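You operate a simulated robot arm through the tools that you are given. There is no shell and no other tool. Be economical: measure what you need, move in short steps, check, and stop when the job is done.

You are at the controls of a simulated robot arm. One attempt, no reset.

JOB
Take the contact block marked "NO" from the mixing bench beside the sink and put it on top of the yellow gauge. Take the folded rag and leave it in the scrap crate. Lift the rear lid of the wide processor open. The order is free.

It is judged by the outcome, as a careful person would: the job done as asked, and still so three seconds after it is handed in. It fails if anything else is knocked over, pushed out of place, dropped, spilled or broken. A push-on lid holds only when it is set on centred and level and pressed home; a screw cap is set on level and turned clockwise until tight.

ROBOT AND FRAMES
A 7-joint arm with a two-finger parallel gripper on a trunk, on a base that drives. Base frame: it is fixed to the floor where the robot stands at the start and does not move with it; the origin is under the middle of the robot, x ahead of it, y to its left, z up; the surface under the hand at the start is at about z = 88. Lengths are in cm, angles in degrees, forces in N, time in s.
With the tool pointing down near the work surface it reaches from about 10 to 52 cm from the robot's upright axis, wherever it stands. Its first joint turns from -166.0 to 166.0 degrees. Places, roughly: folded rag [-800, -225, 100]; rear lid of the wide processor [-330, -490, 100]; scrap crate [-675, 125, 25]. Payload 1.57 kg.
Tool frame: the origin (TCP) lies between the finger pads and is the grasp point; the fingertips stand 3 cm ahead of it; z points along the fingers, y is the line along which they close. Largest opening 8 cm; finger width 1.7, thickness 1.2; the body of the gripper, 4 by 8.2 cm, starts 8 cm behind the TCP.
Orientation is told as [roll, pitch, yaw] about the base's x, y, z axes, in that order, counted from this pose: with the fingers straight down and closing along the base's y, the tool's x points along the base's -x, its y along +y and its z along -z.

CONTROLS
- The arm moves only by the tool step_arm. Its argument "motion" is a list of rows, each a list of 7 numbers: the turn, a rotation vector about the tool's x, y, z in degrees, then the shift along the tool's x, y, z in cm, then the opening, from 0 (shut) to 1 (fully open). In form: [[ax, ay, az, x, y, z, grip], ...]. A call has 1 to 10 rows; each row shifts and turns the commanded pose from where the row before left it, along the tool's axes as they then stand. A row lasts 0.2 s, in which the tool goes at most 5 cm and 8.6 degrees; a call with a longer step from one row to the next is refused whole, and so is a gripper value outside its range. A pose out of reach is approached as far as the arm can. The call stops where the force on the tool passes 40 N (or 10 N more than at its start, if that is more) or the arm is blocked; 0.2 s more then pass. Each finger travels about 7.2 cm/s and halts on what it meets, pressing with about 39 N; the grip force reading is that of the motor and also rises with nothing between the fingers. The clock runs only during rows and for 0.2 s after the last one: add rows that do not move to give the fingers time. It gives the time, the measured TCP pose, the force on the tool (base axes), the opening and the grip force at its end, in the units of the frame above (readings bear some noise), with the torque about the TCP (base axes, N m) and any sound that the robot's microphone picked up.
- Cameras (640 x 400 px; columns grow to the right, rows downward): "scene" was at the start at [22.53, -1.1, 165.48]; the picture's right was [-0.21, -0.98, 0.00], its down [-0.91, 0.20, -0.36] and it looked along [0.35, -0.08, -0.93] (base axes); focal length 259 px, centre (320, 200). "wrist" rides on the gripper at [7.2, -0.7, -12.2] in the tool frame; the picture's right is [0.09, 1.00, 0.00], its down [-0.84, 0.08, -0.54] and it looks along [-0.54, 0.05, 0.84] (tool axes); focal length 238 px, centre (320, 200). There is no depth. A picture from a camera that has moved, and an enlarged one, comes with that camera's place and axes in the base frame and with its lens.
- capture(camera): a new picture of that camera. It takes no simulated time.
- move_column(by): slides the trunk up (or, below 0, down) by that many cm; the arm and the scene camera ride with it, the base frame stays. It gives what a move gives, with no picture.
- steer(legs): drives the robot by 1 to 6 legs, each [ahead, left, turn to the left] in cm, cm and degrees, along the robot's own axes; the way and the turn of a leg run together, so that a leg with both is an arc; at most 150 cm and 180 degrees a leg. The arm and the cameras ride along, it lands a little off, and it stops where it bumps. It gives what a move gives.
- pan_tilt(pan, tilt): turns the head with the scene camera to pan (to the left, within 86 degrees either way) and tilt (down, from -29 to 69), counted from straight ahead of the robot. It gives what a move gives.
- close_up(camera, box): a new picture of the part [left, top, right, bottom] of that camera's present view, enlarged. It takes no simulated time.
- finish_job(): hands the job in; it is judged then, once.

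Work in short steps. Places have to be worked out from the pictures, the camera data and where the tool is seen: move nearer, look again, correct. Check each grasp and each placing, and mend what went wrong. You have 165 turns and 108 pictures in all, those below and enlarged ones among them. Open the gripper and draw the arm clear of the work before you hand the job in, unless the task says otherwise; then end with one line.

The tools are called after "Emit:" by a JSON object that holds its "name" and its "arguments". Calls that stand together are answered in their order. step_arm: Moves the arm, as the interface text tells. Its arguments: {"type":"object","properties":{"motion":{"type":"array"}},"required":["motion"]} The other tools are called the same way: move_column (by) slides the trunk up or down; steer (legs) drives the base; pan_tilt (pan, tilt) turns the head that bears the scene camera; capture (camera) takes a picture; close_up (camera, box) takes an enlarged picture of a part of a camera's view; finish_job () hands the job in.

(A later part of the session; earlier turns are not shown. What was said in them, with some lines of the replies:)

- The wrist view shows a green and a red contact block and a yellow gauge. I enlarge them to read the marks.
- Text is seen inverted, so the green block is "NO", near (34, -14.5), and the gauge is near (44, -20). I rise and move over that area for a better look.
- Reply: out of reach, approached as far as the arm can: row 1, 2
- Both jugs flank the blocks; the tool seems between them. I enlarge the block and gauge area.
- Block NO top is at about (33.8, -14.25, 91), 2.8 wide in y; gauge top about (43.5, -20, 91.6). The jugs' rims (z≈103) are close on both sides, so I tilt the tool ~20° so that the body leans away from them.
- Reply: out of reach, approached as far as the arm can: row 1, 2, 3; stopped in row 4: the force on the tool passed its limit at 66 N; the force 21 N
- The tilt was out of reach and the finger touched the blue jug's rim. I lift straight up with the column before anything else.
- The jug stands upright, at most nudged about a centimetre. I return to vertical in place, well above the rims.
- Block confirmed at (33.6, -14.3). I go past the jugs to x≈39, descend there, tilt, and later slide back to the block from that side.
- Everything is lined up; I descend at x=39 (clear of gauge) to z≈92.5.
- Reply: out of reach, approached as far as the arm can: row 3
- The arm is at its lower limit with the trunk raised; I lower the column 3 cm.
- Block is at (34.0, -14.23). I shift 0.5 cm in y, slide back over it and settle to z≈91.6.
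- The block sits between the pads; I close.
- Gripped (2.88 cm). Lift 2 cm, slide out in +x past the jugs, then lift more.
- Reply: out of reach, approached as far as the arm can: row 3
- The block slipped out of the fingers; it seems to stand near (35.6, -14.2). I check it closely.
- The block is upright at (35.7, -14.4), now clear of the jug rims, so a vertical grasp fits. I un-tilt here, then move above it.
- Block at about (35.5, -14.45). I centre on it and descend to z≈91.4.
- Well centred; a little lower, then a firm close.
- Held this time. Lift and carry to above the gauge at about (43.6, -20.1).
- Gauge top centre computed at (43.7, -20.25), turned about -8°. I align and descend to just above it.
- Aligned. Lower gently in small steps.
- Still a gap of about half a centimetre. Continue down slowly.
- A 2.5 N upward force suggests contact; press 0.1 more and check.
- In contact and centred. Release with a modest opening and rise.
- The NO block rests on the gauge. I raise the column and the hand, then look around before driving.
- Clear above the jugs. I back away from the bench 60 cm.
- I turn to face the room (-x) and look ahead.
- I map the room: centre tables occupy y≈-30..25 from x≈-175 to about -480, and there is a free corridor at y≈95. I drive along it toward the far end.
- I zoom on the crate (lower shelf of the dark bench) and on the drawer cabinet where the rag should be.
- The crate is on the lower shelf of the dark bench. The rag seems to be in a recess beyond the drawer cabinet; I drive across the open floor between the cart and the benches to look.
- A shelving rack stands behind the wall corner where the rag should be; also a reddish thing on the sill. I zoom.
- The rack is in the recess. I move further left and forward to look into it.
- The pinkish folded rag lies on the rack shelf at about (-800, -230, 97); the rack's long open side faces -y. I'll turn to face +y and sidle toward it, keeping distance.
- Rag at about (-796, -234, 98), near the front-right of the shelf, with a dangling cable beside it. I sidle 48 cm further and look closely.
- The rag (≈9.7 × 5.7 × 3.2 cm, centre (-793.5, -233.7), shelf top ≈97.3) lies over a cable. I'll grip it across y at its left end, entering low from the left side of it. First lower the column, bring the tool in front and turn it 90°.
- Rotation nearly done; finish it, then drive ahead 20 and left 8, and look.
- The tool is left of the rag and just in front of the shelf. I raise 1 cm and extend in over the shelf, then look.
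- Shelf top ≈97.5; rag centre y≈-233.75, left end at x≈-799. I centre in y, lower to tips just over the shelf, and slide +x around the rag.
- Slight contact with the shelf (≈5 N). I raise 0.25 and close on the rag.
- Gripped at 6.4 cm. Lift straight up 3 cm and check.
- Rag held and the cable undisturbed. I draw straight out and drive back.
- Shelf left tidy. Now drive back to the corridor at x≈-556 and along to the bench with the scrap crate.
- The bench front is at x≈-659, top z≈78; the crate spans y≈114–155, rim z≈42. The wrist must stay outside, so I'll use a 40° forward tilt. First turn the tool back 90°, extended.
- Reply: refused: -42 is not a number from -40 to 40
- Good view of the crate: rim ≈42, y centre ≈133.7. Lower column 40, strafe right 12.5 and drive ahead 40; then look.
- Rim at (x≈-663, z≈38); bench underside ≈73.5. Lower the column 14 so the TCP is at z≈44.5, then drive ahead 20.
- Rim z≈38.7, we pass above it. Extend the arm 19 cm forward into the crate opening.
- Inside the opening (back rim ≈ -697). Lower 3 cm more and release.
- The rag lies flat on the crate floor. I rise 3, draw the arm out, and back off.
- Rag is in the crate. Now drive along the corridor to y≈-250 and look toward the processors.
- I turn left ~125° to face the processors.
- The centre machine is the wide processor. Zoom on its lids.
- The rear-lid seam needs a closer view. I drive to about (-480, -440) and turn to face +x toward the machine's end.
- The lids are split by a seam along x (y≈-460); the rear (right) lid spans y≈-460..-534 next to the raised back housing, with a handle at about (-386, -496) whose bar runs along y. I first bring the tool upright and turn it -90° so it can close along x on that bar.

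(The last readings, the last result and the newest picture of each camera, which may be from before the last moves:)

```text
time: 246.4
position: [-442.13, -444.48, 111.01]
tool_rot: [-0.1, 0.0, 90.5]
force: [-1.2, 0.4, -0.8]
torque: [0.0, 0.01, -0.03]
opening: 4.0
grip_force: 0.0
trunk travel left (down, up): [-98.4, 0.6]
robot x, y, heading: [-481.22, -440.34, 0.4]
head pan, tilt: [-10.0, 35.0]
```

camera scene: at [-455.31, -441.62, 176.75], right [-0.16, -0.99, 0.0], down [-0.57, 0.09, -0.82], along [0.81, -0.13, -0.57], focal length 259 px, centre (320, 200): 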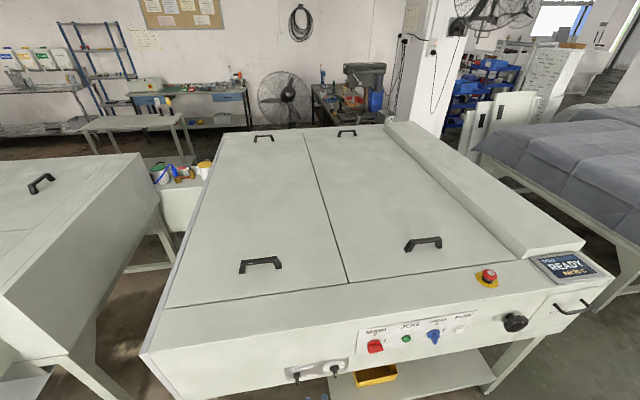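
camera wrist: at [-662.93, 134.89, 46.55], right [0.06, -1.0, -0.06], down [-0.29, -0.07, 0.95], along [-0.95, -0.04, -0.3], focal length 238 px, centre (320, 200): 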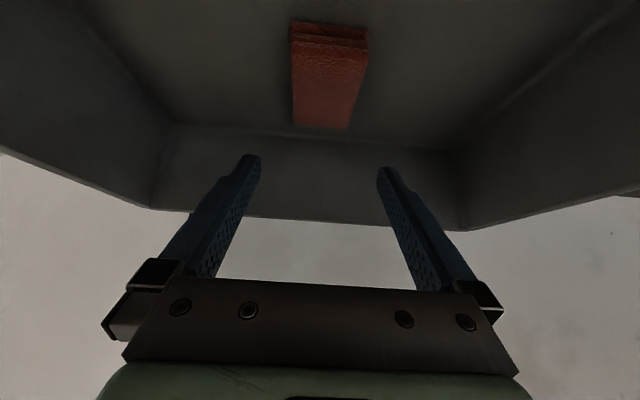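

Orientation reached. Now tilt 60° toward -y here in free space to verify it's reachable.

Emit:
{"name": "step_arm", "arguments": {"motion": [[0, 7.5, 0, 0, 0, 0, 0.5], [0, 7.5, 0, 0, 0, 0, 0.5], [0, 7.5, 0, 0, 0, 0, 0.5], [0, 7.5, 0, 0, 0, 0, 0.5], [0, 7.5, 0, 0, 0, 0, 0.5], [0, 7.5, 0, 0, 0, 0, 0.5], [0, 7.5, 0, 0, 0, 0, 0.5], [0, 7.5, 0, 0, 0, 0, 0.5], [0, 0, 0, 0, 0, 0, 0.5]]}}

Emit:
{"name": "capture", "arguments": {"camera": "scene"}}

```text
time: 248.4
position: [-442.07, -444.34, 111.03]
tool_rot: [-0.3, 60.1, 90.2]
force: [0.0, 0.9, -0.3]
torque: [-0.02, 0.0, -0.04]
opening: 4.01
grip_force: 0.0
trunk travel left (down, up): [-98.4, 0.6]
robot x, y, heading: [-480.88, -440.67, 0.6]
head pan, tilt: [-10.0, 35.0]
```

```text
39 pictures are left
camera scene: at [-455.33, -441.64, 176.75], right [-0.16, -0.99, 0.0], down [-0.57, 0.09, -0.82], along [0.81, -0.13, -0.57], focal length 259 px, centre (320, 200)
```

scene: 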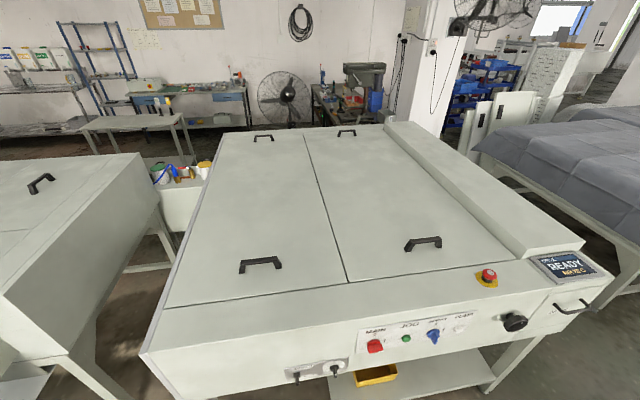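

Reachable. Drive right 50 and ahead 30, then look with both cameras.

Emit:
{"name": "steer", "arguments": {"legs": [[0, -50, 0], [32, 0, 0]]}}

Emit:
{"name": "pan_tilt", "arguments": {"pan": -5, "tilt": 50}}

Emit:
{"name": "capture", "arguments": {"camera": "scene"}}

Emit:
{"name": "capture", "arguments": {"camera": "wrist"}}

```text
time: 253.1
position: [-410.22, -494.68, 111.09]
tool_rot: [-0.2, 60.0, 89.9]
force: [0.1, 0.2, -0.2]
torque: [-0.02, 0.01, 0.01]
opening: 3.99
grip_force: 0.1
trunk travel left (down, up): [-98.4, 0.6]
robot x, y, heading: [-448.74, -490.1, 0.3]
head pan, tilt: [-10.0, 35.0]
```

```text
time: 253.8
position: [-410.0, -494.55, 110.98]
tool_rot: [-0.1, 60.0, 90.0]
force: [-0.1, -0.1, -0.3]
torque: [-0.01, 0.0, -0.03]
opening: 4.06
grip_force: 0.0
trunk travel left (down, up): [-98.4, 0.6]
robot x, y, heading: [-449.28, -490.64, 0.0]
head pan, tilt: [-5.0, 50.0]
```

```text
38 pictures are left
camera scene: at [-424.25, -490.89, 174.57], right [-0.08, -1.0, 0.0], down [-0.76, 0.06, -0.64], along [0.64, -0.05, -0.77], focal length 259 px, centre (320, 200)
```

scene: 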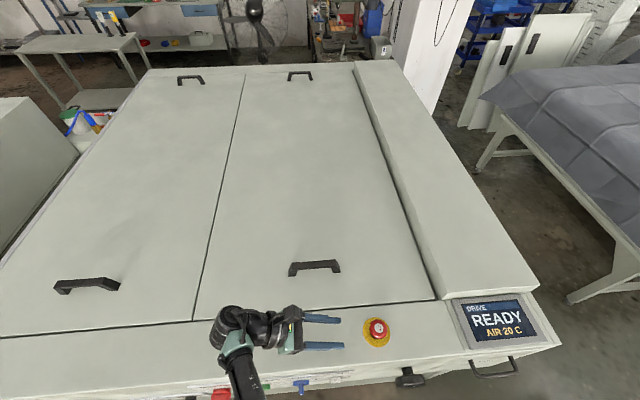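

```text
37 pictures are left
camera wrist: at [-409.43, -487.71, 123.2], right [-1.0, -0.05, 0.08], down [-0.08, 0.89, -0.45], along [-0.05, -0.46, -0.89], focal length 238 px, centre (320, 200)
```

wrist: 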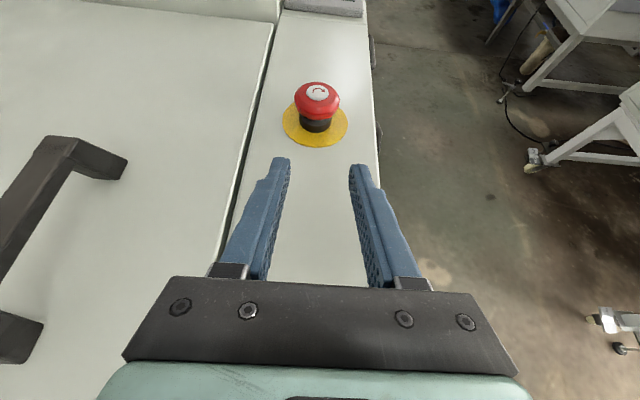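

Triangulated: handle bar top z≈107.8, from y≈-485 to -499 at x≈-391.8; lid top ≈103.5. I drive a bit nearer (ahead 9, left 8), staying clear of the panel, and look again.

Emit:
{"name": "steer", "arguments": {"legs": [[0, 8, 0], [9, 0, 0]]}}

Emit:
{"name": "step_arm", "arguments": {"motion": [[0, 0, 0, 1, 0, -1.7, 0.6], [0, 0, 0, 0, 3, 0, 0.6], [0, 0, 0, 0, 3, 0, 0.6], [0, 0, 0, 0, 3, 0, 0.6], [0, 0, 0, 0, 0, 0, 0.6]]}}

Emit:
{"name": "capture", "arguments": {"camera": "wrist"}}

Emit:
{"name": "capture", "arguments": {"camera": "scene"}}

```text
time: 255.6
position: [-401.26, -486.7, 111.09]
tool_rot: [-0.1, 60.1, 89.9]
force: [-0.1, 0.5, 0.5]
torque: [-0.02, -0.01, -0.04]
opening: 4.0
grip_force: 0.0
trunk travel left (down, up): [-98.4, 0.6]
robot x, y, heading: [-440.37, -482.98, 0.4]
head pan, tilt: [-5.0, 50.0]
```

```text
time: 256.8
position: [-410.29, -485.86, 112.78]
tool_rot: [-0.1, 60.1, 90.1]
force: [-0.1, 0.0, 0.4]
torque: [-0.03, 0.0, 0.05]
opening: 4.81
grip_force: 0.0
trunk travel left (down, up): [-98.4, 0.6]
robot x, y, heading: [-440.38, -482.42, 0.0]
head pan, tilt: [-5.0, 50.0]
```

```text
36 pictures are left
camera wrist: at [-409.71, -478.94, 124.95], right [-1.0, -0.05, 0.08], down [-0.08, 0.89, -0.45], along [-0.05, -0.46, -0.89], focal length 238 px, centre (320, 200)
```

wrist: 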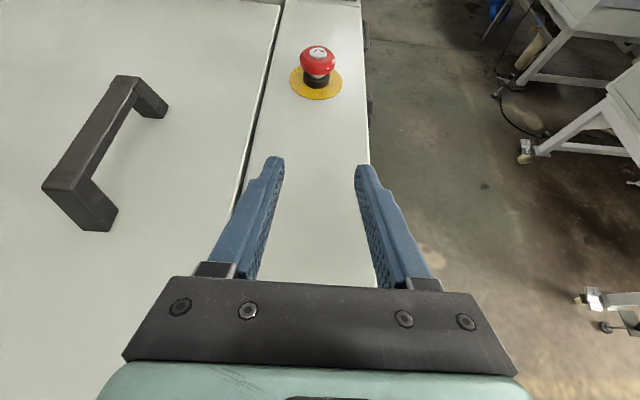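

```text
35 pictures are left
camera scene: at [-415.39, -483.01, 174.56], right [-0.08, -1.0, 0.0], down [-0.76, 0.06, -0.64], along [0.64, -0.05, -0.77], focal length 259 px, centre (320, 200)
```

scene: 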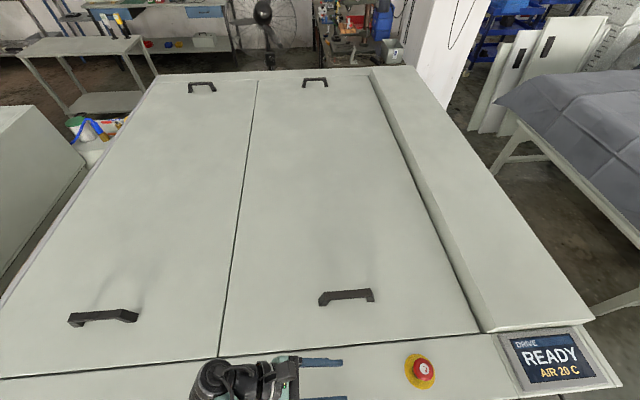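

I moved the wrong way in x (tool y is -X here). The bar is at x≈-391.3, y centre ≈-492.5. Move +x 18.9 at this height and look.

Emit:
{"name": "step_arm", "arguments": {"motion": [[0, 0, 0, 0, -3.78, 0, 0.6], [0, 0, 0, 0, -3.78, 0, 0.6], [0, 0, 0, 0, -3.78, 0, 0.6], [0, 0, 0, 0, -3.78, 0, 0.6], [0, 0, 0, 0, -3.78, 0, 0.6], [0, 0, 0, 0, 0, 0, 0.6]]}}

Emit:
{"name": "capture", "arguments": {"camera": "wrist"}}

```text
time: 258.2
position: [-391.52, -485.77, 112.66]
tool_rot: [-0.3, 60.0, 89.9]
force: [0.5, -0.8, -0.4]
torque: [-0.03, 0.02, 0.0]
opening: 4.79
grip_force: 0.0
trunk travel left (down, up): [-98.4, 0.6]
robot x, y, heading: [-439.66, -482.67, 0.1]
head pan, tilt: [-5.0, 50.0]
```

```text
34 pictures are left
camera wrist: at [-390.89, -478.81, 124.9], right [-1.0, -0.05, 0.08], down [-0.08, 0.89, -0.45], along [-0.05, -0.46, -0.89], focal length 238 px, centre (320, 200)
```

wrist: 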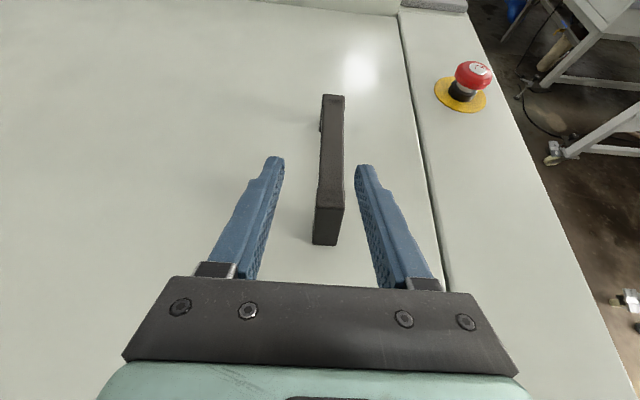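

The bar is ~1 cm toward -x of the finger centre. Correct and move in along the tool direction to straddle the bar.

Emit:
{"name": "step_arm", "arguments": {"motion": [[0, 0, 0, 0, 1.0, 0, 0.6], [0, 0, 0, -0.5, 0, 2.2, 0.6], [0, 0, 0, -0.6, 0, 2.6, 0.6], [0, 0, 0, -0.3, 0, 1.6, 0.6], [0, 0, 0, 0, 0, 0, 0.6]]}}

Emit:
{"name": "capture", "arguments": {"camera": "wrist"}}

```text
time: 259.4
position: [-392.43, -490.57, 108.32]
tool_rot: [-0.2, 60.0, 89.9]
force: [0.2, -0.8, 0.2]
torque: [0.03, 0.0, -0.02]
opening: 4.79
grip_force: 0.0
trunk travel left (down, up): [-98.4, 0.6]
robot x, y, heading: [-440.42, -482.57, 0.1]
head pan, tilt: [-5.0, 50.0]
```

```text
33 pictures are left
camera wrist: at [-391.8, -483.63, 120.51], right [-1.0, -0.05, 0.08], down [-0.08, 0.89, -0.45], along [-0.05, -0.46, -0.89], focal length 238 px, centre (320, 200)
```

wrist: 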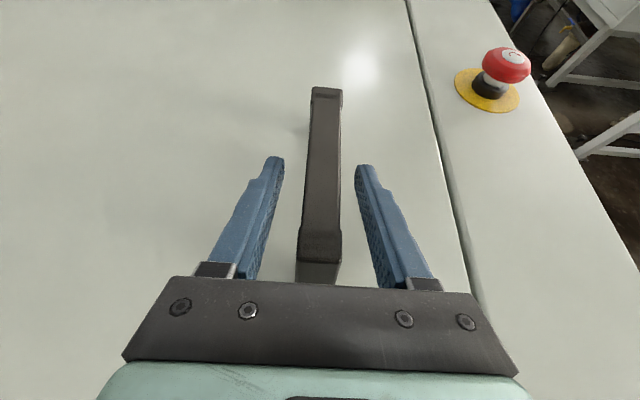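

Centred. A little further (to z≈107.2), then close firmly.

Emit:
{"name": "step_arm", "arguments": {"motion": [[0, 0, 0, -0.6, 0, 1.16, 0.6], [0, 0, 0, 0, 0, 0, 0.4], [0, 0, 0, 0, 0, 0, 0.2], [0, 0, 0, 0, 0, 0, 0], [0, 0, 0, 0, 0, 0, 0], [0, 0, 0, 0, 0, 0, 0]]}}

Emit:
{"name": "capture", "arguments": {"camera": "wrist"}}

```text
time: 260.8
position: [-392.5, -491.31, 107.38]
tool_rot: [-0.1, 59.8, 90.1]
force: [2.0, -0.1, -2.6]
torque: [0.43, 0.05, -0.4]
opening: 2.18
grip_force: 34.9
trunk travel left (down, up): [-98.4, 0.6]
robot x, y, heading: [-440.4, -482.39, 0.3]
head pan, tilt: [-5.0, 50.0]
```

```text
32 pictures are left
camera wrist: at [-391.87, -484.46, 119.47], right [-1.0, -0.05, 0.08], down [-0.08, 0.89, -0.45], along [-0.05, -0.46, -0.89], focal length 238 px, centre (320, 200)
```

wrist: 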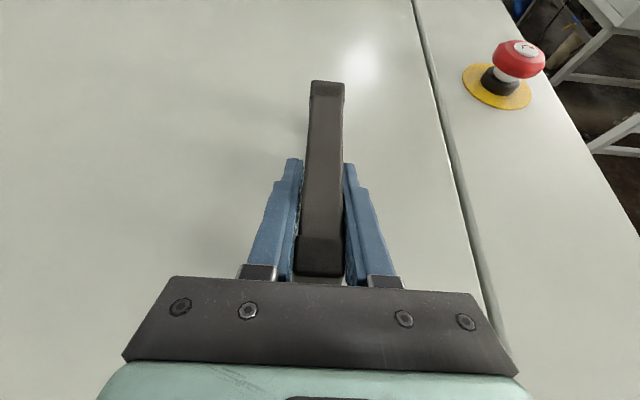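

Bar gripped (2.18 cm). Test lift 1.5 cm straight up and see how the lid reacts.

Emit:
{"name": "step_arm", "arguments": {"motion": [[0, 0, 0, 0.43, 0, -0.25, 0], [0, 0, 0, 0.43, 0, -0.25, 0], [0, 0, 0, 0.43, 0, -0.25, 0], [0, 0, 0, 0, 0, 0, 0]]}}

Emit:
{"name": "capture", "arguments": {"camera": "scene"}}

```text
time: 261.8
position: [-392.45, -491.48, 108.2]
tool_rot: [0.6, 60.2, 90.1]
force: [-19.2, -9.4, -11.2]
torque: [0.56, -0.56, 1.35]
opening: 2.21
grip_force: 34.6
out of reach, approached as far as the arm can: row 3
trunk travel left (down, up): [-98.4, 0.6]
robot x, y, heading: [-440.36, -482.81, 0.3]
head pan, tilt: [-5.0, 50.0]
```

```text
31 pictures are left
camera scene: at [-415.74, -483.23, 174.61], right [-0.08, -1.0, 0.0], down [-0.76, 0.07, -0.64], along [0.64, -0.05, -0.77], focal length 259 px, centre (320, 200)
```

scene: 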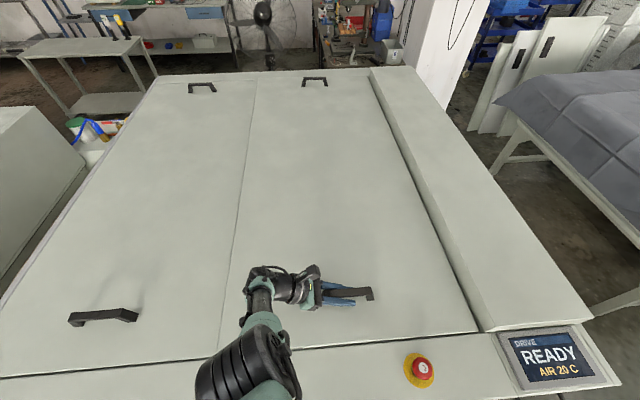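

The arm is at its reach limit in this posture. A better grasp is with the tool pointing toward +x (one finger under the bar), so the wrist is nearer the trunk. I lower back, release and withdraw.

Emit:
{"name": "step_arm", "arguments": {"motion": [[0, 0, 0, -0.4, 0, 0.25, 0], [0, 0, 0, -0.3, 0, 0.15, 0], [0, 0, 0, 0, 0, 0, 0.3], [0, 0, 0, 0, 0, 0, 0.6], [0, 0, 0, 0, 0, 0, 0.6]]}}

Emit:
{"name": "step_arm", "arguments": {"motion": [[0, 0, 0, 0, 0, -2, 0.6], [0, 0, 0, 0, 0, -4, 0.6], [0, 0, 0, 0, 4, -2, 0.6], [0, 0, 0, 0, 4, 0, 0.6], [0, 0, 0, 0, 4, 0, 0.6], [0, 0, 0, 0, 4, 0, 0.6], [0, 0, 0, 0, 0, 0, 0.6]]}}

Emit:
{"name": "capture", "arguments": {"camera": "scene"}}

```text
time: 263.0
position: [-392.15, -491.26, 107.63]
tool_rot: [-0.3, 59.9, 89.9]
force: [0.2, 0.2, -0.7]
torque: [0.02, -0.03, -0.01]
opening: 4.8
grip_force: 0.1
trunk travel left (down, up): [-98.4, 0.6]
robot x, y, heading: [-440.56, -482.68, 0.4]
head pan, tilt: [-5.0, 50.0]
```

```text
time: 263.9
position: [-395.08, -484.44, 111.95]
tool_rot: [-5.3, 59.4, 87.2]
force: [30.5, -8.7, -8.7]
torque: [0.0, -0.3, 0.24]
opening: 7.2
grip_force: 13.9
trunk travel left (down, up): [-98.4, 0.6]
robot x, y, heading: [-439.9, -482.72, 0.3]
head pan, tilt: [-5.0, 50.0]
stopped in row 4: the force on the tool passed its limit at 73 N (the readings are from after the stop); the commanded pose is now the measured one
```

```text
30 pictures are left
camera scene: at [-414.69, -483.24, 174.45], right [-0.09, -1.0, 0.0], down [-0.77, 0.07, -0.64], along [0.64, -0.05, -0.77], focal length 259 px, centre (320, 200)
```

scene: 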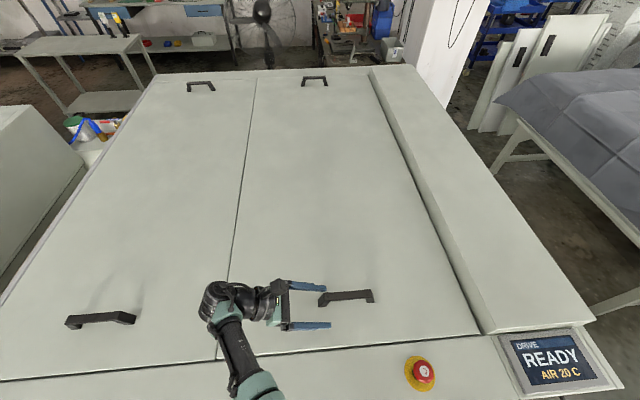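

The inner finger caught the bar's end while moving sideways. I ease back, withdraw fully along the tool axis, then clear.

Emit:
{"name": "step_arm", "arguments": {"motion": [[0, 0, 0, 0, -1.2, 0, 0.9], [0, 0, 0, 1, 0, -3, 0.9], [0, 0, 0, 2, 0, -3, 0.9], [0, 0, 0, 0, 0, 0, 0.6]]}}

Emit:
{"name": "capture", "arguments": {"camera": "wrist"}}

```text
time: 264.9
position: [-395.33, -480.69, 117.8]
tool_rot: [-4.2, 59.6, 87.6]
force: [0.5, -0.2, -0.2]
torque: [-0.01, 0.05, -0.06]
opening: 4.79
grip_force: 0.1
trunk travel left (down, up): [-98.4, 0.6]
robot x, y, heading: [-440.34, -482.88, 0.2]
head pan, tilt: [-5.0, 50.0]
```

```text
29 pictures are left
camera wrist: at [-395.27, -473.87, 130.04], right [-1.0, -0.07, 0.04], down [-0.08, 0.89, -0.45], along [-0.01, -0.45, -0.89], focal length 238 px, centre (320, 200)
```

wrist: 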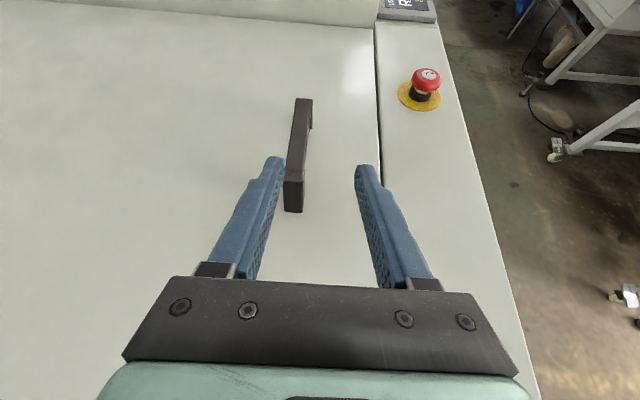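

Clear now. Drive back 25, lower a bit, and reorient the tool: un-tilt, then tilt 65° toward +x.

Emit:
{"name": "steer", "arguments": {"legs": [[-25, 0, 0]]}}

Emit:
{"name": "move_column", "arguments": {"by": -8}}

Emit:
{"name": "step_arm", "arguments": {"motion": [[0, -7.5, 0, 0, 0, 0, 0.5], [0, -7.5, 0, 0, 0, 0, 0.5], [0, -7.5, 0, 0, 0, 0, 0.5], [4, -6, 0, 0, 0, 0, 0.5], [8, -6, 0, 0, 0, 0, 0.5], [7, -4, 0, 0, 0, 0, 0.5], [7, -4, 0, 0, 0, 0, 0.5], [7, -4, 0, 0, 0, 0, 0.5], [7, -4, 0, 0, 0, 0, 0.5], [0, 0, 0, 0, 0, 0, 0.5]]}}

```text
time: 266.7
position: [-419.69, -480.6, 117.74]
tool_rot: [-4.3, 59.6, 87.9]
force: [0.4, 0.0, 0.4]
torque: [-0.03, -0.02, -0.01]
opening: 4.79
grip_force: 0.1
trunk travel left (down, up): [-98.4, 0.6]
robot x, y, heading: [-464.49, -483.14, 0.4]
head pan, tilt: [-5.0, 50.0]
```

```text
time: 267.9
position: [-419.73, -480.63, 109.78]
tool_rot: [-4.5, 59.5, 87.8]
force: [-0.5, -0.1, -0.2]
torque: [0.01, 0.02, 0.01]
opening: 4.8
grip_force: 0.1
trunk travel left (down, up): [-90.4, 8.6]
robot x, y, heading: [-463.97, -482.23, 0.4]
head pan, tilt: [-5.0, 50.0]
```

```text
refused: row 5 steps farther than a row can; nothing moved
```

Rotate in separate steps within the limit.

Emit:
{"name": "step_arm", "arguments": {"motion": [[0, -7.5, 0, 0, 0, 0, 0.5], [0, -7.5, 0, 0, 0, 0, 0.5], [0, -7.5, 0, 0, 0, 0, 0.5], [0, -7.5, 0, 0, 0, 0, 0.5], [0, -7.5, 0, 0, 0, 0, 0.5], [0, -7.5, 0, 0, 0, 0, 0.5], [0, -7.5, 0, 0, 0, 0, 0.5], [0, -7, 0, 0, 0, 0, 0.5], [8, 0, 0, 0, 0, 0, 0.5], [0, 0, 0, 0, 0, 0, 0.5]]}}

```text
time: 270.1
position: [-419.71, -480.59, 109.75]
tool_rot: [-10.3, 0.0, 91.7]
force: [0.7, -0.4, -0.4]
torque: [-0.03, -0.01, 0.0]
opening: 3.99
grip_force: 0.0
trunk travel left (down, up): [-90.4, 8.6]
robot x, y, heading: [-464.53, -483.04, 0.5]
head pan, tilt: [-5.0, 50.0]
```

Direction is right; continue tilting to -65° roll.

Emit:
{"name": "step_arm", "arguments": {"motion": [[0, 0, 1.7, 0, 0, 0, 0.5], [7.8, 0, 0, 0, 0, 0, 0.5], [7.8, 0, 0, 0, 0, 0, 0.5], [7.8, 0, 0, 0, 0, 0, 0.5], [7.8, 0, 0, 0, 0, 0, 0.5], [7.8, 0, 0, 0, 0, 0, 0.5], [7.8, 0, 0, 0, 0, 0, 0.5], [7.8, 0, 0, 0, 0, 0, 0.5], [0, 0, 0, 0, 0, 0, 0.5]]}}

Emit:
{"name": "capture", "arguments": {"camera": "wrist"}}

```text
time: 272.1
position: [-419.68, -480.62, 109.93]
tool_rot: [-64.9, -0.3, 90.0]
force: [0.0, 0.4, -0.6]
torque: [0.01, 0.0, 0.04]
opening: 4.0
grip_force: 0.1
trunk travel left (down, up): [-90.4, 8.6]
robot x, y, heading: [-464.07, -482.79, 0.8]
head pan, tilt: [-5.0, 50.0]
```

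```text
28 pictures are left
camera wrist: at [-430.51, -487.89, 115.44], right [-0.42, -0.09, -0.9], down [-0.52, 0.84, 0.16], along [0.74, 0.54, -0.4], focal length 238 px, centre (320, 200)
```

wrist: 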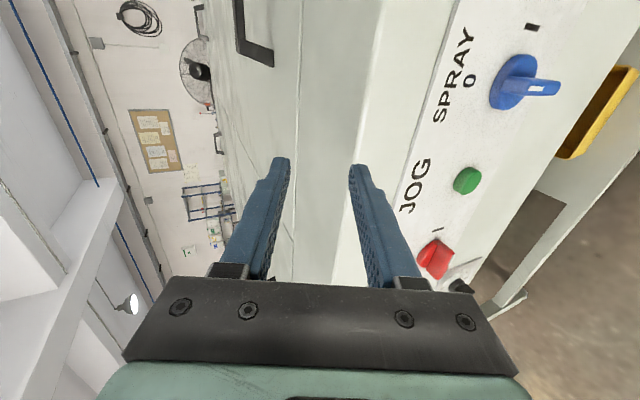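

Tool now points toward +x. Raise the column, shift the TCP 19 cm to +y and 6 cm back, then move the base right 29 and ahead 22.

Emit:
{"name": "move_column", "arguments": {"by": 8.4}}

Emit:
{"name": "step_arm", "arguments": {"motion": [[0, 0, 0, -3.8, -0.5, -1.08, 0.5], [0, 0, 0, -3.8, -0.5, -1.08, 0.5], [0, 0, 0, -3.8, -0.5, -1.08, 0.5], [0, 0, 0, -3.8, -0.5, -1.08, 0.5], [0, 0, 0, -3.8, -0.5, -1.08, 0.5], [0, 0, 0, 0, 0, 0, 0.5]]}}

Emit:
{"name": "steer", "arguments": {"legs": [[0, -29, -0.6], [20, 0, 0]]}}

Emit:
{"name": "capture", "arguments": {"camera": "wrist"}}

Emit:
{"name": "capture", "arguments": {"camera": "scene"}}

```text
time: 273.3
position: [-419.62, -480.69, 118.17]
tool_rot: [-64.8, -0.1, 90.0]
force: [0.1, 0.1, 0.3]
torque: [-0.02, 0.03, 0.0]
opening: 4.0
grip_force: 0.0
trunk travel left (down, up): [-98.8, 0.2]
robot x, y, heading: [-464.56, -482.61, 0.2]
head pan, tilt: [-5.0, 50.0]
```

```text
time: 274.7
position: [-423.39, -461.7, 122.91]
tool_rot: [-64.8, -0.1, 90.0]
force: [-0.2, -0.3, 0.4]
torque: [0.02, 0.02, 0.0]
opening: 4.01
grip_force: 0.1
trunk travel left (down, up): [-98.8, 0.2]
robot x, y, heading: [-464.52, -482.86, 0.3]
head pan, tilt: [-5.0, 50.0]
```

```text
time: 277.9
position: [-403.57, -491.21, 122.93]
tool_rot: [-64.9, -0.2, 89.7]
force: [0.2, 0.2, -0.1]
torque: [0.02, 0.0, 0.0]
opening: 3.98
grip_force: 0.1
trunk travel left (down, up): [-98.8, 0.2]
robot x, y, heading: [-444.72, -511.99, -0.4]
head pan, tilt: [-5.0, 50.0]
```

```text
27 pictures are left
camera wrist: at [-414.3, -498.41, 128.54], right [-0.42, -0.09, -0.9], down [-0.52, 0.84, 0.16], along [0.74, 0.54, -0.4], focal length 238 px, centre (320, 200)
```

wrist: 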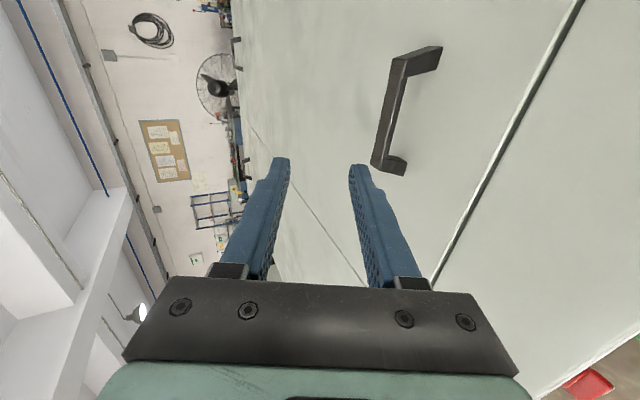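

```text
26 pictures are left
camera scene: at [-420.01, -512.47, 174.99], right [-0.09, -1.0, 0.0], down [-0.76, 0.07, -0.64], along [0.64, -0.05, -0.77], focal length 259 px, centre (320, 200)
```

scene: 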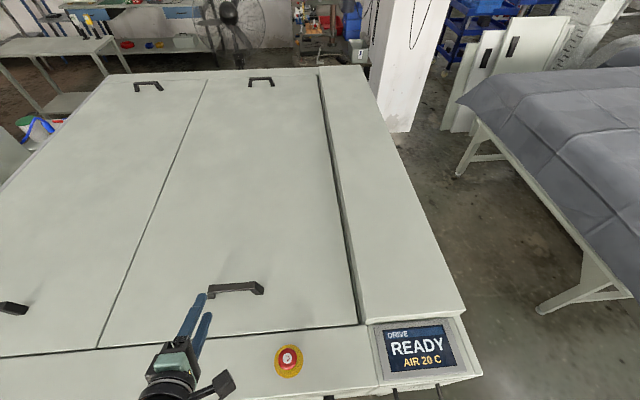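

Bar position confirmed (x≈-392, y≈-492, top ≈107.8). I lower to z≈108.7 in front of the bar and advance 5 cm.

Emit:
{"name": "step_arm", "arguments": {"motion": [[0, 0, 0, 0.8, 4.2, 1.96, 0.5], [0, 0, 0, 0, 4.2, 1.96, 0.5], [0, 0, 0, 0, 4.2, 1.96, 0.5], [0, 0, 0, 0, -0.85, 1.8, 0.5], [0, 0, 0, 0, -0.85, 1.8, 0.5], [0, 0, 0, 0, 0, 0, 0.5]]}}

Emit:
{"name": "capture", "arguments": {"camera": "wrist"}}

```text
time: 279.3
position: [-399.53, -491.97, 108.84]
tool_rot: [-65.0, -0.2, 89.7]
force: [-3.1, -0.1, 6.4]
torque: [-0.02, 0.07, 0.02]
opening: 3.61
grip_force: 0.0
trunk travel left (down, up): [-98.8, 0.2]
robot x, y, heading: [-444.85, -511.8, -0.2]
head pan, tilt: [-5.0, 50.0]
```

```text
25 pictures are left
camera wrist: at [-410.33, -499.11, 114.54], right [-0.42, -0.09, -0.9], down [-0.52, 0.84, 0.16], along [0.74, 0.54, -0.4], focal length 238 px, centre (320, 200)
```

wrist: 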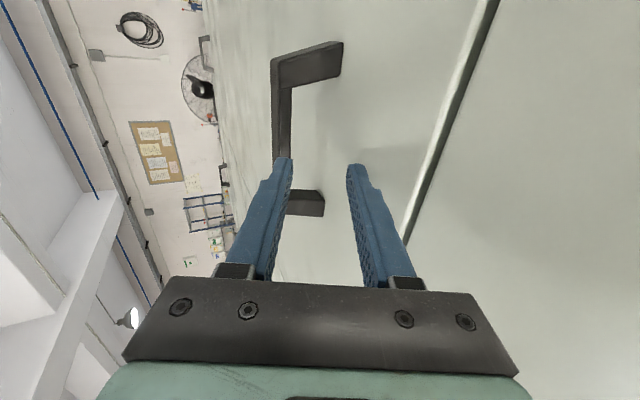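

The lower finger touches the lid at this height, and the bar reads z≈107.7–109.6. I raise 0.6, open to 4.8 cm, and advance to straddle the bar.

Emit:
{"name": "step_arm", "arguments": {"motion": [[0, 0, 0, 0, -0.54, -0.25, 0.6], [0, 0, 0, 0, 0, 0, 0.6], [0, 0, 0, 0, -0.8, 1.72, 0.6], [0, 0, 0, 0, -0.8, 1.72, 0.6], [0, 0, 0, 0, 0, 0, 0.6]]}}

Emit:
{"name": "capture", "arguments": {"camera": "wrist"}}

```text
time: 280.5
position: [-395.65, -491.95, 109.53]
tool_rot: [-64.8, -0.3, 89.8]
force: [-0.3, 0.9, 0.2]
torque: [0.0, 0.03, 0.05]
opening: 4.81
grip_force: 0.0
trunk travel left (down, up): [-98.8, 0.2]
robot x, y, heading: [-444.54, -511.74, -0.1]
head pan, tilt: [-5.0, 50.0]
```

```text
24 pictures are left
camera wrist: at [-406.53, -499.24, 115.18], right [-0.42, -0.09, -0.9], down [-0.52, 0.84, 0.16], along [0.74, 0.54, -0.4], focal length 238 px, centre (320, 200)
```

wrist: 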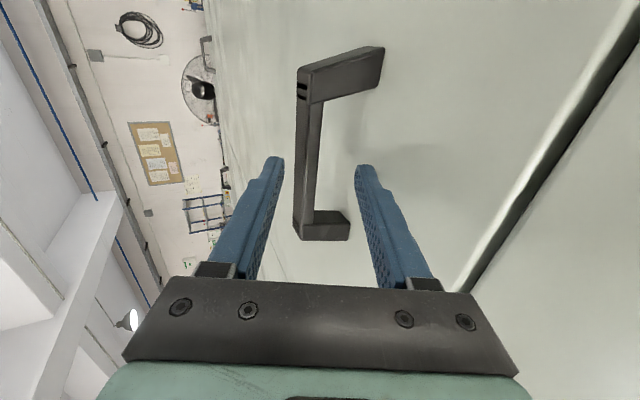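

The bar is between the fingers now. Advance 2 cm and close.

Emit:
{"name": "step_arm", "arguments": {"motion": [[0, 0, 0, 0, -0.85, 1.81, 0.6], [0, 0, 0, 0, 0, 0, 0.4], [0, 0, 0, 0, 0, 0, 0.2], [0, 0, 0, 0, 0, 0, 0], [0, 0, 0, 0, 0, 0, 0], [0, 0, 0, 0, 0, 0, 0]]}}

Emit:
{"name": "capture", "arguments": {"camera": "wrist"}}

```text
time: 281.9
position: [-393.79, -491.95, 109.67]
tool_rot: [-65.0, -0.2, 89.8]
force: [3.0, 1.0, 6.3]
torque: [-0.69, -0.5, 0.19]
opening: 1.82
grip_force: 32.3
trunk travel left (down, up): [-98.8, 0.2]
robot x, y, heading: [-444.58, -511.6, -0.2]
head pan, tilt: [-5.0, 50.0]
```

```text
23 pictures are left
camera wrist: at [-404.52, -499.21, 115.31], right [-0.42, -0.09, -0.9], down [-0.52, 0.84, 0.16], along [0.74, 0.54, -0.4], focal length 238 px, centre (320, 200)
```

wrist: 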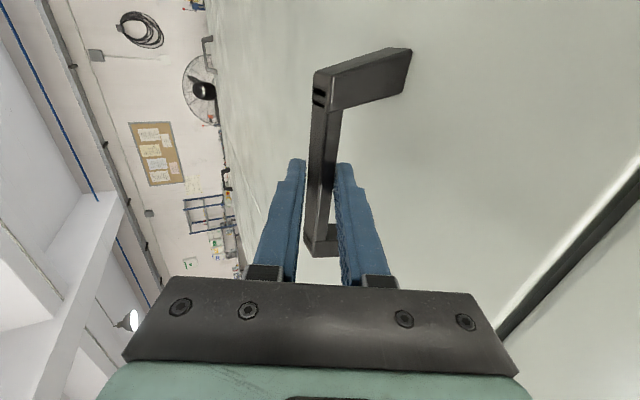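

Bar gripped (1.8 cm). Test lift 1.2 cm straight up.

Emit:
{"name": "step_arm", "arguments": {"motion": [[0, 0, 0, 0, -0.36, -0.17, 0], [0, 0, 0, 0, -0.36, -0.17, 0], [0, 0, 0, 0, -0.36, -0.17, 0], [0, 0, 0, 0, 0, 0, 0]]}}

Emit:
{"name": "capture", "arguments": {"camera": "scene"}}

```text
time: 282.9
position: [-393.66, -492.09, 110.45]
tool_rot: [-64.4, -0.2, 89.4]
force: [3.6, -4.3, -12.2]
torque: [0.88, -0.32, 0.24]
opening: 1.84
grip_force: 32.7
trunk travel left (down, up): [-98.8, 0.2]
robot x, y, heading: [-444.56, -511.87, -0.1]
head pan, tilt: [-5.0, 50.0]
```

```text
22 pictures are left
camera scene: at [-419.69, -512.48, 174.93], right [-0.09, -1.0, 0.0], down [-0.76, 0.07, -0.64], along [0.64, -0.05, -0.77], focal length 259 px, centre (320, 200)
```

scene: 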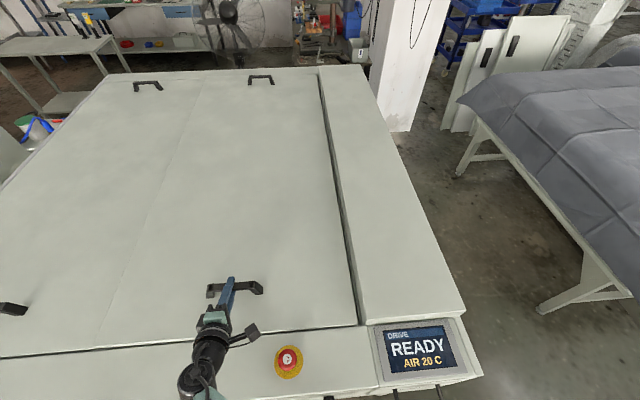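

The seam-side edge of the lid rises: the hinge is on the -y side (y≈-524). I follow the arc, turning the tool with the lid, 16° first.

Emit:
{"name": "step_arm", "arguments": {"motion": [[0, -1.69, 3.62, 0.53, -2.01, -0.94, 0], [0, -1.69, 3.62, 0.53, -2.01, -0.94, 0], [0, -1.69, 3.62, 0.53, -2.01, -0.94, 0], [0, -1.69, 3.62, 0.53, -2.01, -0.94, 0], [0, 0, 0, 0, 0, 0, 0]]}}

Emit:
{"name": "capture", "arguments": {"camera": "scene"}}

```text
time: 284.1
position: [-393.64, -495.34, 119.16]
tool_rot: [-64.8, -16.1, 89.4]
force: [-2.9, -10.8, -7.7]
torque: [0.18, -0.21, -0.78]
opening: 1.85
grip_force: 32.7
trunk travel left (down, up): [-98.8, 0.2]
robot x, y, heading: [-444.66, -512.17, 0.2]
head pan, tilt: [-5.0, 50.0]
```

```text
21 pictures are left
camera scene: at [-419.88, -512.62, 174.97], right [-0.09, -1.0, 0.0], down [-0.76, 0.07, -0.64], along [0.64, -0.05, -0.77], focal length 259 px, centre (320, 200)
```

scene: 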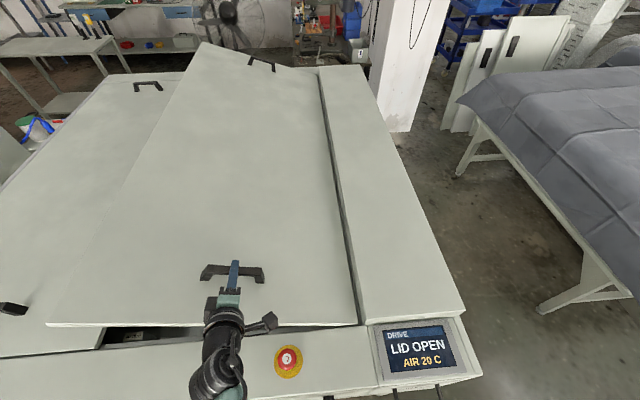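

The lid follows smoothly and the display reads "LID OPEN". Continue the arc with a little more -y.

Emit:
{"name": "step_arm", "arguments": {"motion": [[0, -1.69, 3.62, 0.68, -2.01, -0.94, 0], [0, -1.69, 3.62, 0.6, -2.01, -0.94, 0], [0, -1.69, 3.62, 0.6, -2.01, -0.94, 0], [0, -1.69, 3.62, 0.6, -2.01, -0.94, 0], [0, -1.69, 3.62, 0.6, -2.01, -0.94, 0], [0, 0, 0, 0, 0, 0, 0]]}}

```text
time: 285.5
position: [-393.82, -502.49, 128.26]
tool_rot: [-64.8, -36.1, 89.5]
force: [-2.6, -8.0, -5.9]
torque: [0.09, 0.2, -1.04]
opening: 1.87
grip_force: 33.0
trunk travel left (down, up): [-98.8, 0.2]
robot x, y, heading: [-444.57, -511.63, 0.3]
head pan, tilt: [-5.0, 50.0]
```

Forces stay small; lid at about 37°. Continue.

Emit:
{"name": "step_arm", "arguments": {"motion": [[0, -1.69, 3.62, 0.62, -2.01, -0.94, 0], [0, -1.69, 3.62, 0.62, -2.01, -0.94, 0], [0, -1.69, 3.62, 0.62, -2.01, -0.94, 0], [0, -1.69, 3.62, 0.62, -2.01, -0.94, 0], [0, -1.69, 3.62, 0.62, -2.01, -0.94, 0], [0, 0, 0, 0, 0, 0, 0]]}}

Emit:
{"name": "capture", "arguments": {"camera": "scene"}}

```text
time: 286.9
position: [-393.65, -512.36, 133.98]
tool_rot: [-65.1, -56.2, 89.7]
force: [-6.7, -8.4, 0.5]
torque: [0.1, 0.58, -0.93]
opening: 1.91
grip_force: 33.1
trunk travel left (down, up): [-98.8, 0.2]
robot x, y, heading: [-444.74, -512.08, 0.2]
head pan, tilt: [-5.0, 50.0]
```

```text
20 pictures are left
camera scene: at [-420.06, -512.65, 175.01], right [-0.09, -1.0, 0.0], down [-0.76, 0.07, -0.64], along [0.64, -0.05, -0.77], focal length 259 px, centre (320, 200)
```

scene: 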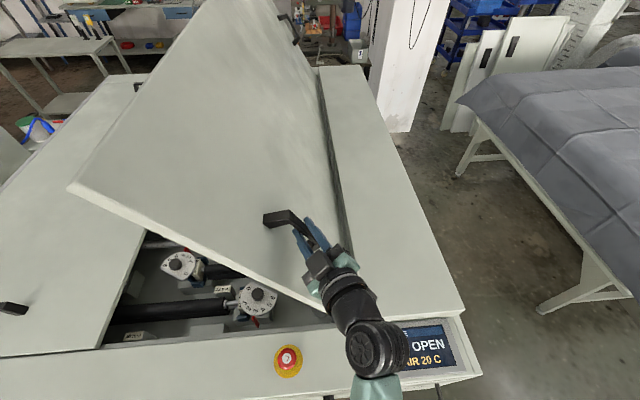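

At ~57°. Continue to ~77°.

Emit:
{"name": "step_arm", "arguments": {"motion": [[0, -1.69, 3.62, 0.68, -2.0, -0.94, 0], [0, -1.69, 3.62, 0.64, -2.0, -0.94, 0], [0, -1.69, 3.62, 0.64, -2.0, -0.94, 0], [0, -1.69, 3.62, 0.64, -2.0, -0.94, 0], [0, -1.69, 3.62, 0.64, -2.0, -0.94, 0], [0, 0, 0, 0, 0, 0, 0]]}}

Emit:
{"name": "capture", "arguments": {"camera": "scene"}}

```text
time: 288.3
position: [-393.72, -523.98, 135.88]
tool_rot: [-65.4, -76.1, 89.6]
force: [0.1, -10.5, 8.9]
torque: [0.18, 0.78, -0.7]
opening: 1.93
grip_force: 33.8
trunk travel left (down, up): [-98.8, 0.2]
robot x, y, heading: [-444.61, -511.97, 0.2]
head pan, tilt: [-5.0, 50.0]
```

```text
19 pictures are left
camera scene: at [-419.96, -512.73, 175.0], right [-0.09, -1.0, 0.0], down [-0.76, 0.07, -0.64], along [0.64, -0.05, -0.77], focal length 259 px, centre (320, 200)
```

scene: 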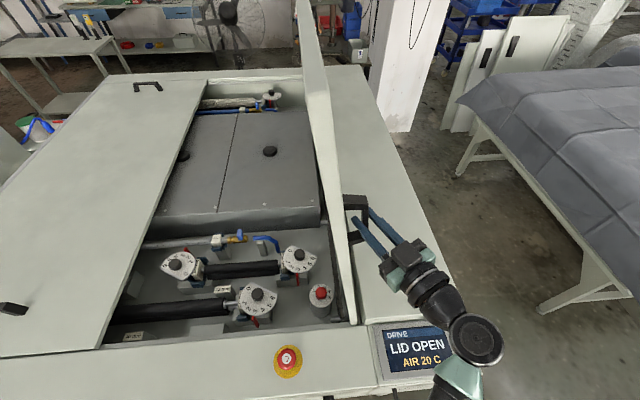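

Nearly upright (~78°). Continue past vertical in smaller portions.

Emit:
{"name": "step_arm", "arguments": {"motion": [[0, -1.69, 3.62, 0.64, -2.1, -0.97, 0], [0, -1.69, 3.62, 0.64, -2.1, -0.97, 0], [0, -1.69, 3.62, 0.64, -2.1, -0.97, 0], [0, -1.69, 3.62, 0.64, -2.1, -0.97, 0], [0, 0, 0, 0, 0, 0, 0]]}}

Emit:
{"name": "capture", "arguments": {"camera": "scene"}}

```text
time: 289.5
position: [-393.66, -531.85, 134.63]
tool_rot: [110.2, -88.1, -84.4]
force: [-2.3, 26.7, 2.8]
torque: [0.39, 0.57, 0.03]
opening: 1.94
grip_force: 33.4
trunk travel left (down, up): [-98.8, 0.2]
robot x, y, heading: [-444.36, -511.88, 0.1]
head pan, tilt: [-5.0, 50.0]
```

```text
18 pictures are left
camera scene: at [-420.04, -511.81, 175.0], right [-0.08, -1.0, 0.0], down [-0.76, 0.06, -0.64], along [0.64, -0.06, -0.77], focal length 259 px, centre (320, 200)
```

scene: 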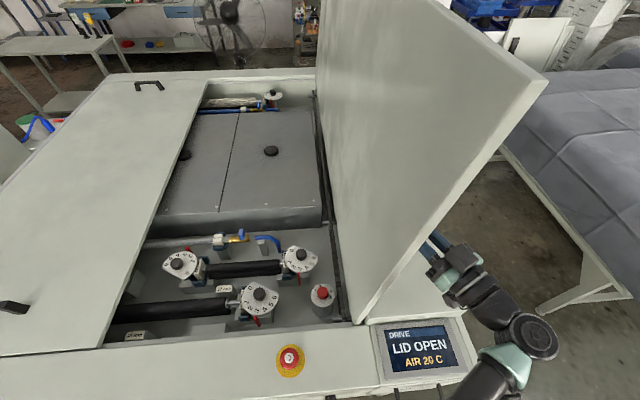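

The lid leans past vertical against its stop (≈27 N resistance). I ease off slightly, open the fingers modestly and check the lid stays.

Emit:
{"name": "step_arm", "arguments": {"motion": [[0, 0, 0, 0, 0.25, 0.1, 0], [0, 0, 0, 0, 0, 0, 0.3], [0, 0, 0, 0, 0, 0, 0.45], [0, 0, 0, 0, 0, 0, 0.45]]}}

Emit:
{"name": "capture", "arguments": {"camera": "scene"}}

Emit:
{"name": "capture", "arguments": {"camera": "wrist"}}

```text
time: 290.5
position: [-393.92, -532.89, 134.53]
tool_rot: [111.0, -87.9, -86.4]
force: [0.2, 1.5, -0.7]
torque: [0.01, -0.03, -0.03]
opening: 3.7
grip_force: 0.8
trunk travel left (down, up): [-98.8, 0.2]
robot x, y, heading: [-444.68, -511.87, 0.1]
head pan, tilt: [-5.0, 50.0]
```

```text
17 pictures are left
camera scene: at [-419.93, -512.49, 174.98], right [-0.09, -1.0, 0.0], down [-0.76, 0.07, -0.64], along [0.64, -0.05, -0.77], focal length 259 px, centre (320, 200)
```

scene: 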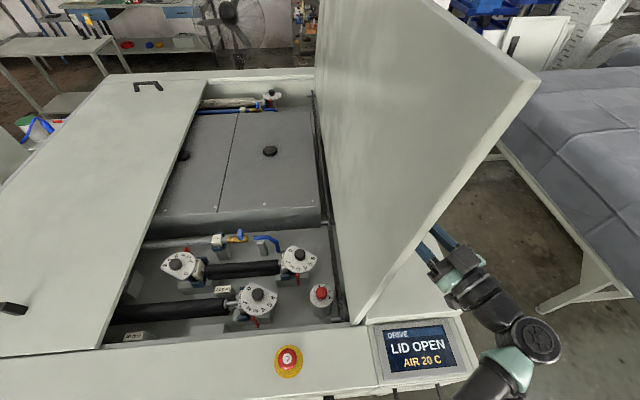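

```text
16 pictures are left
camera wrist: at [-404.74, -538.34, 127.0], right [-0.41, 0.91, -0.06], down [-0.52, -0.18, 0.83], along [0.75, 0.37, 0.55], focal length 238 px, centre (320, 200)
```

wrist: 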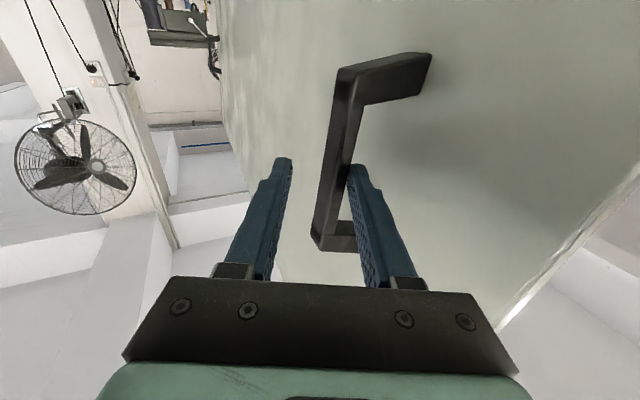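

The lid holds by itself. Withdraw purely along -x so the inner finger slides out from behind the bar.

Emit:
{"name": "step_arm", "arguments": {"motion": [[0, 0, 0, 0, 0.63, -1.36, 0.42], [0, 0, 0, 0, 0.85, -1.81, 0.42], [0, 0, 0, 0, 0.85, -1.81, 0.42], [0, 0, 0, 0, 0.85, -1.81, 0.42], [0, 0, 0, 0, 0, 0, 0.42]]}}

Emit:
{"name": "capture", "arguments": {"camera": "wrist"}}

```text
time: 291.7
position: [-401.2, -532.89, 134.53]
tool_rot: [110.4, -87.9, -85.7]
force: [1.5, 0.2, 0.3]
torque: [-0.01, -0.02, -0.02]
opening: 3.37
grip_force: 0.1
trunk travel left (down, up): [-98.8, 0.2]
robot x, y, heading: [-444.84, -512.01, 0.2]
head pan, tilt: [-5.0, 50.0]
```

```text
15 pictures are left
camera wrist: at [-412.13, -538.33, 127.03], right [-0.42, 0.91, -0.06], down [-0.52, -0.19, 0.83], along [0.74, 0.38, 0.55], focal length 238 px, centre (320, 200)
```

wrist: 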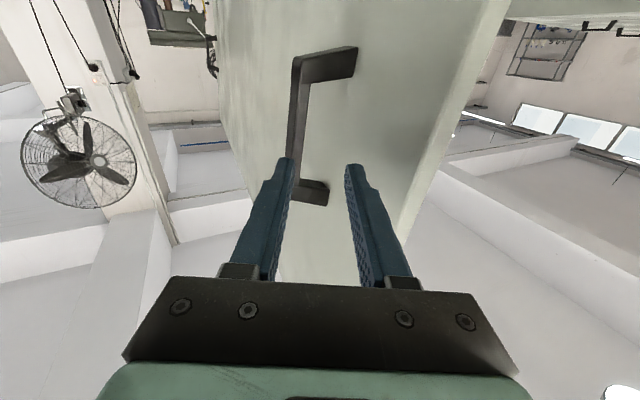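

The fingers are out. Drive the base straight back 45 cm and take a final look.

Emit:
{"name": "steer", "arguments": {"legs": [[-45, 0, 0]]}}

Emit:
{"name": "pan_tilt", "arguments": {"pan": 0, "tilt": 30}}

Emit:
{"name": "capture", "arguments": {"camera": "scene"}}

```text
time: 294.4
position: [-445.83, -532.88, 134.51]
tool_rot: [109.8, -87.9, -85.2]
force: [-0.1, 0.5, -0.1]
torque: [-0.01, -0.03, -0.03]
opening: 3.35
grip_force: 0.1
trunk travel left (down, up): [-98.8, 0.2]
robot x, y, heading: [-489.1, -511.81, -0.1]
head pan, tilt: [-5.0, 50.0]
```

```text
time: 295.2
position: [-445.75, -532.91, 134.57]
tool_rot: [110.8, -87.8, -86.3]
force: [-0.7, 0.5, -0.1]
torque: [0.0, 0.0, 0.02]
opening: 3.33
grip_force: 0.1
trunk travel left (down, up): [-98.8, 0.2]
robot x, y, heading: [-489.0, -511.89, -0.3]
head pan, tilt: [0.0, 30.0]
```

```text
14 pictures are left
camera scene: at [-463.02, -511.87, 177.92], right [0.0, -1.0, 0.0], down [-0.5, 0.0, -0.87], along [0.87, 0.0, -0.5], focal length 259 px, centre (320, 200)
```

scene: 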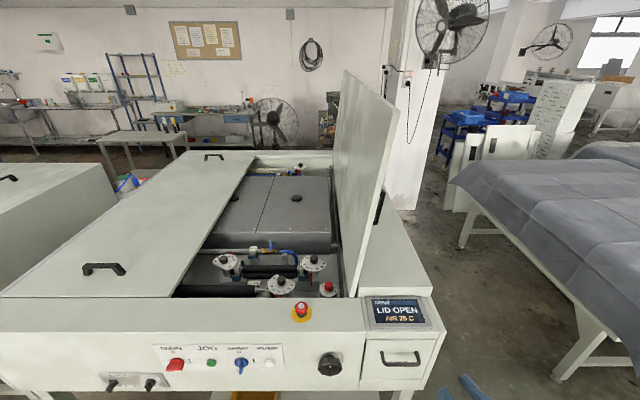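

The lid stands open on its own, the rag is in the crate and the NO block is on the gauge. I open the gripper and hand in.

Emit:
{"name": "step_arm", "arguments": {"motion": [[0, 0, 0, 0, 0, 0, 0.8], [0, 0, 0, 0, 0, 0, 1], [0, 0, 0, 0, 0, 0, 1]]}}

Emit:
{"name": "finish_job", "arguments": {}}

```text
time: 296.0
position: [-445.76, -533.02, 134.49]
tool_rot: [110.5, -87.9, -86.0]
force: [-0.7, -0.6, 0.3]
torque: [-0.03, -0.02, 0.05]
opening: 8.01
grip_force: 0.2
trunk travel left (down, up): [-98.8, 0.2]
robot x, y, heading: [-489.26, -511.75, -0.1]
head pan, tilt: [0.0, 30.0]
```

```text
The job is handed in.
```

All three parts are done and the job is handed in: the NO block is on the yellow gauge, the rag is in the scrap crate, and the rear lid stands open on its own; early on a finger hit the blue-handled jug's rim, which may have shifted it about 1 cm (still upright), and the NO block slipped once but stayed upright.
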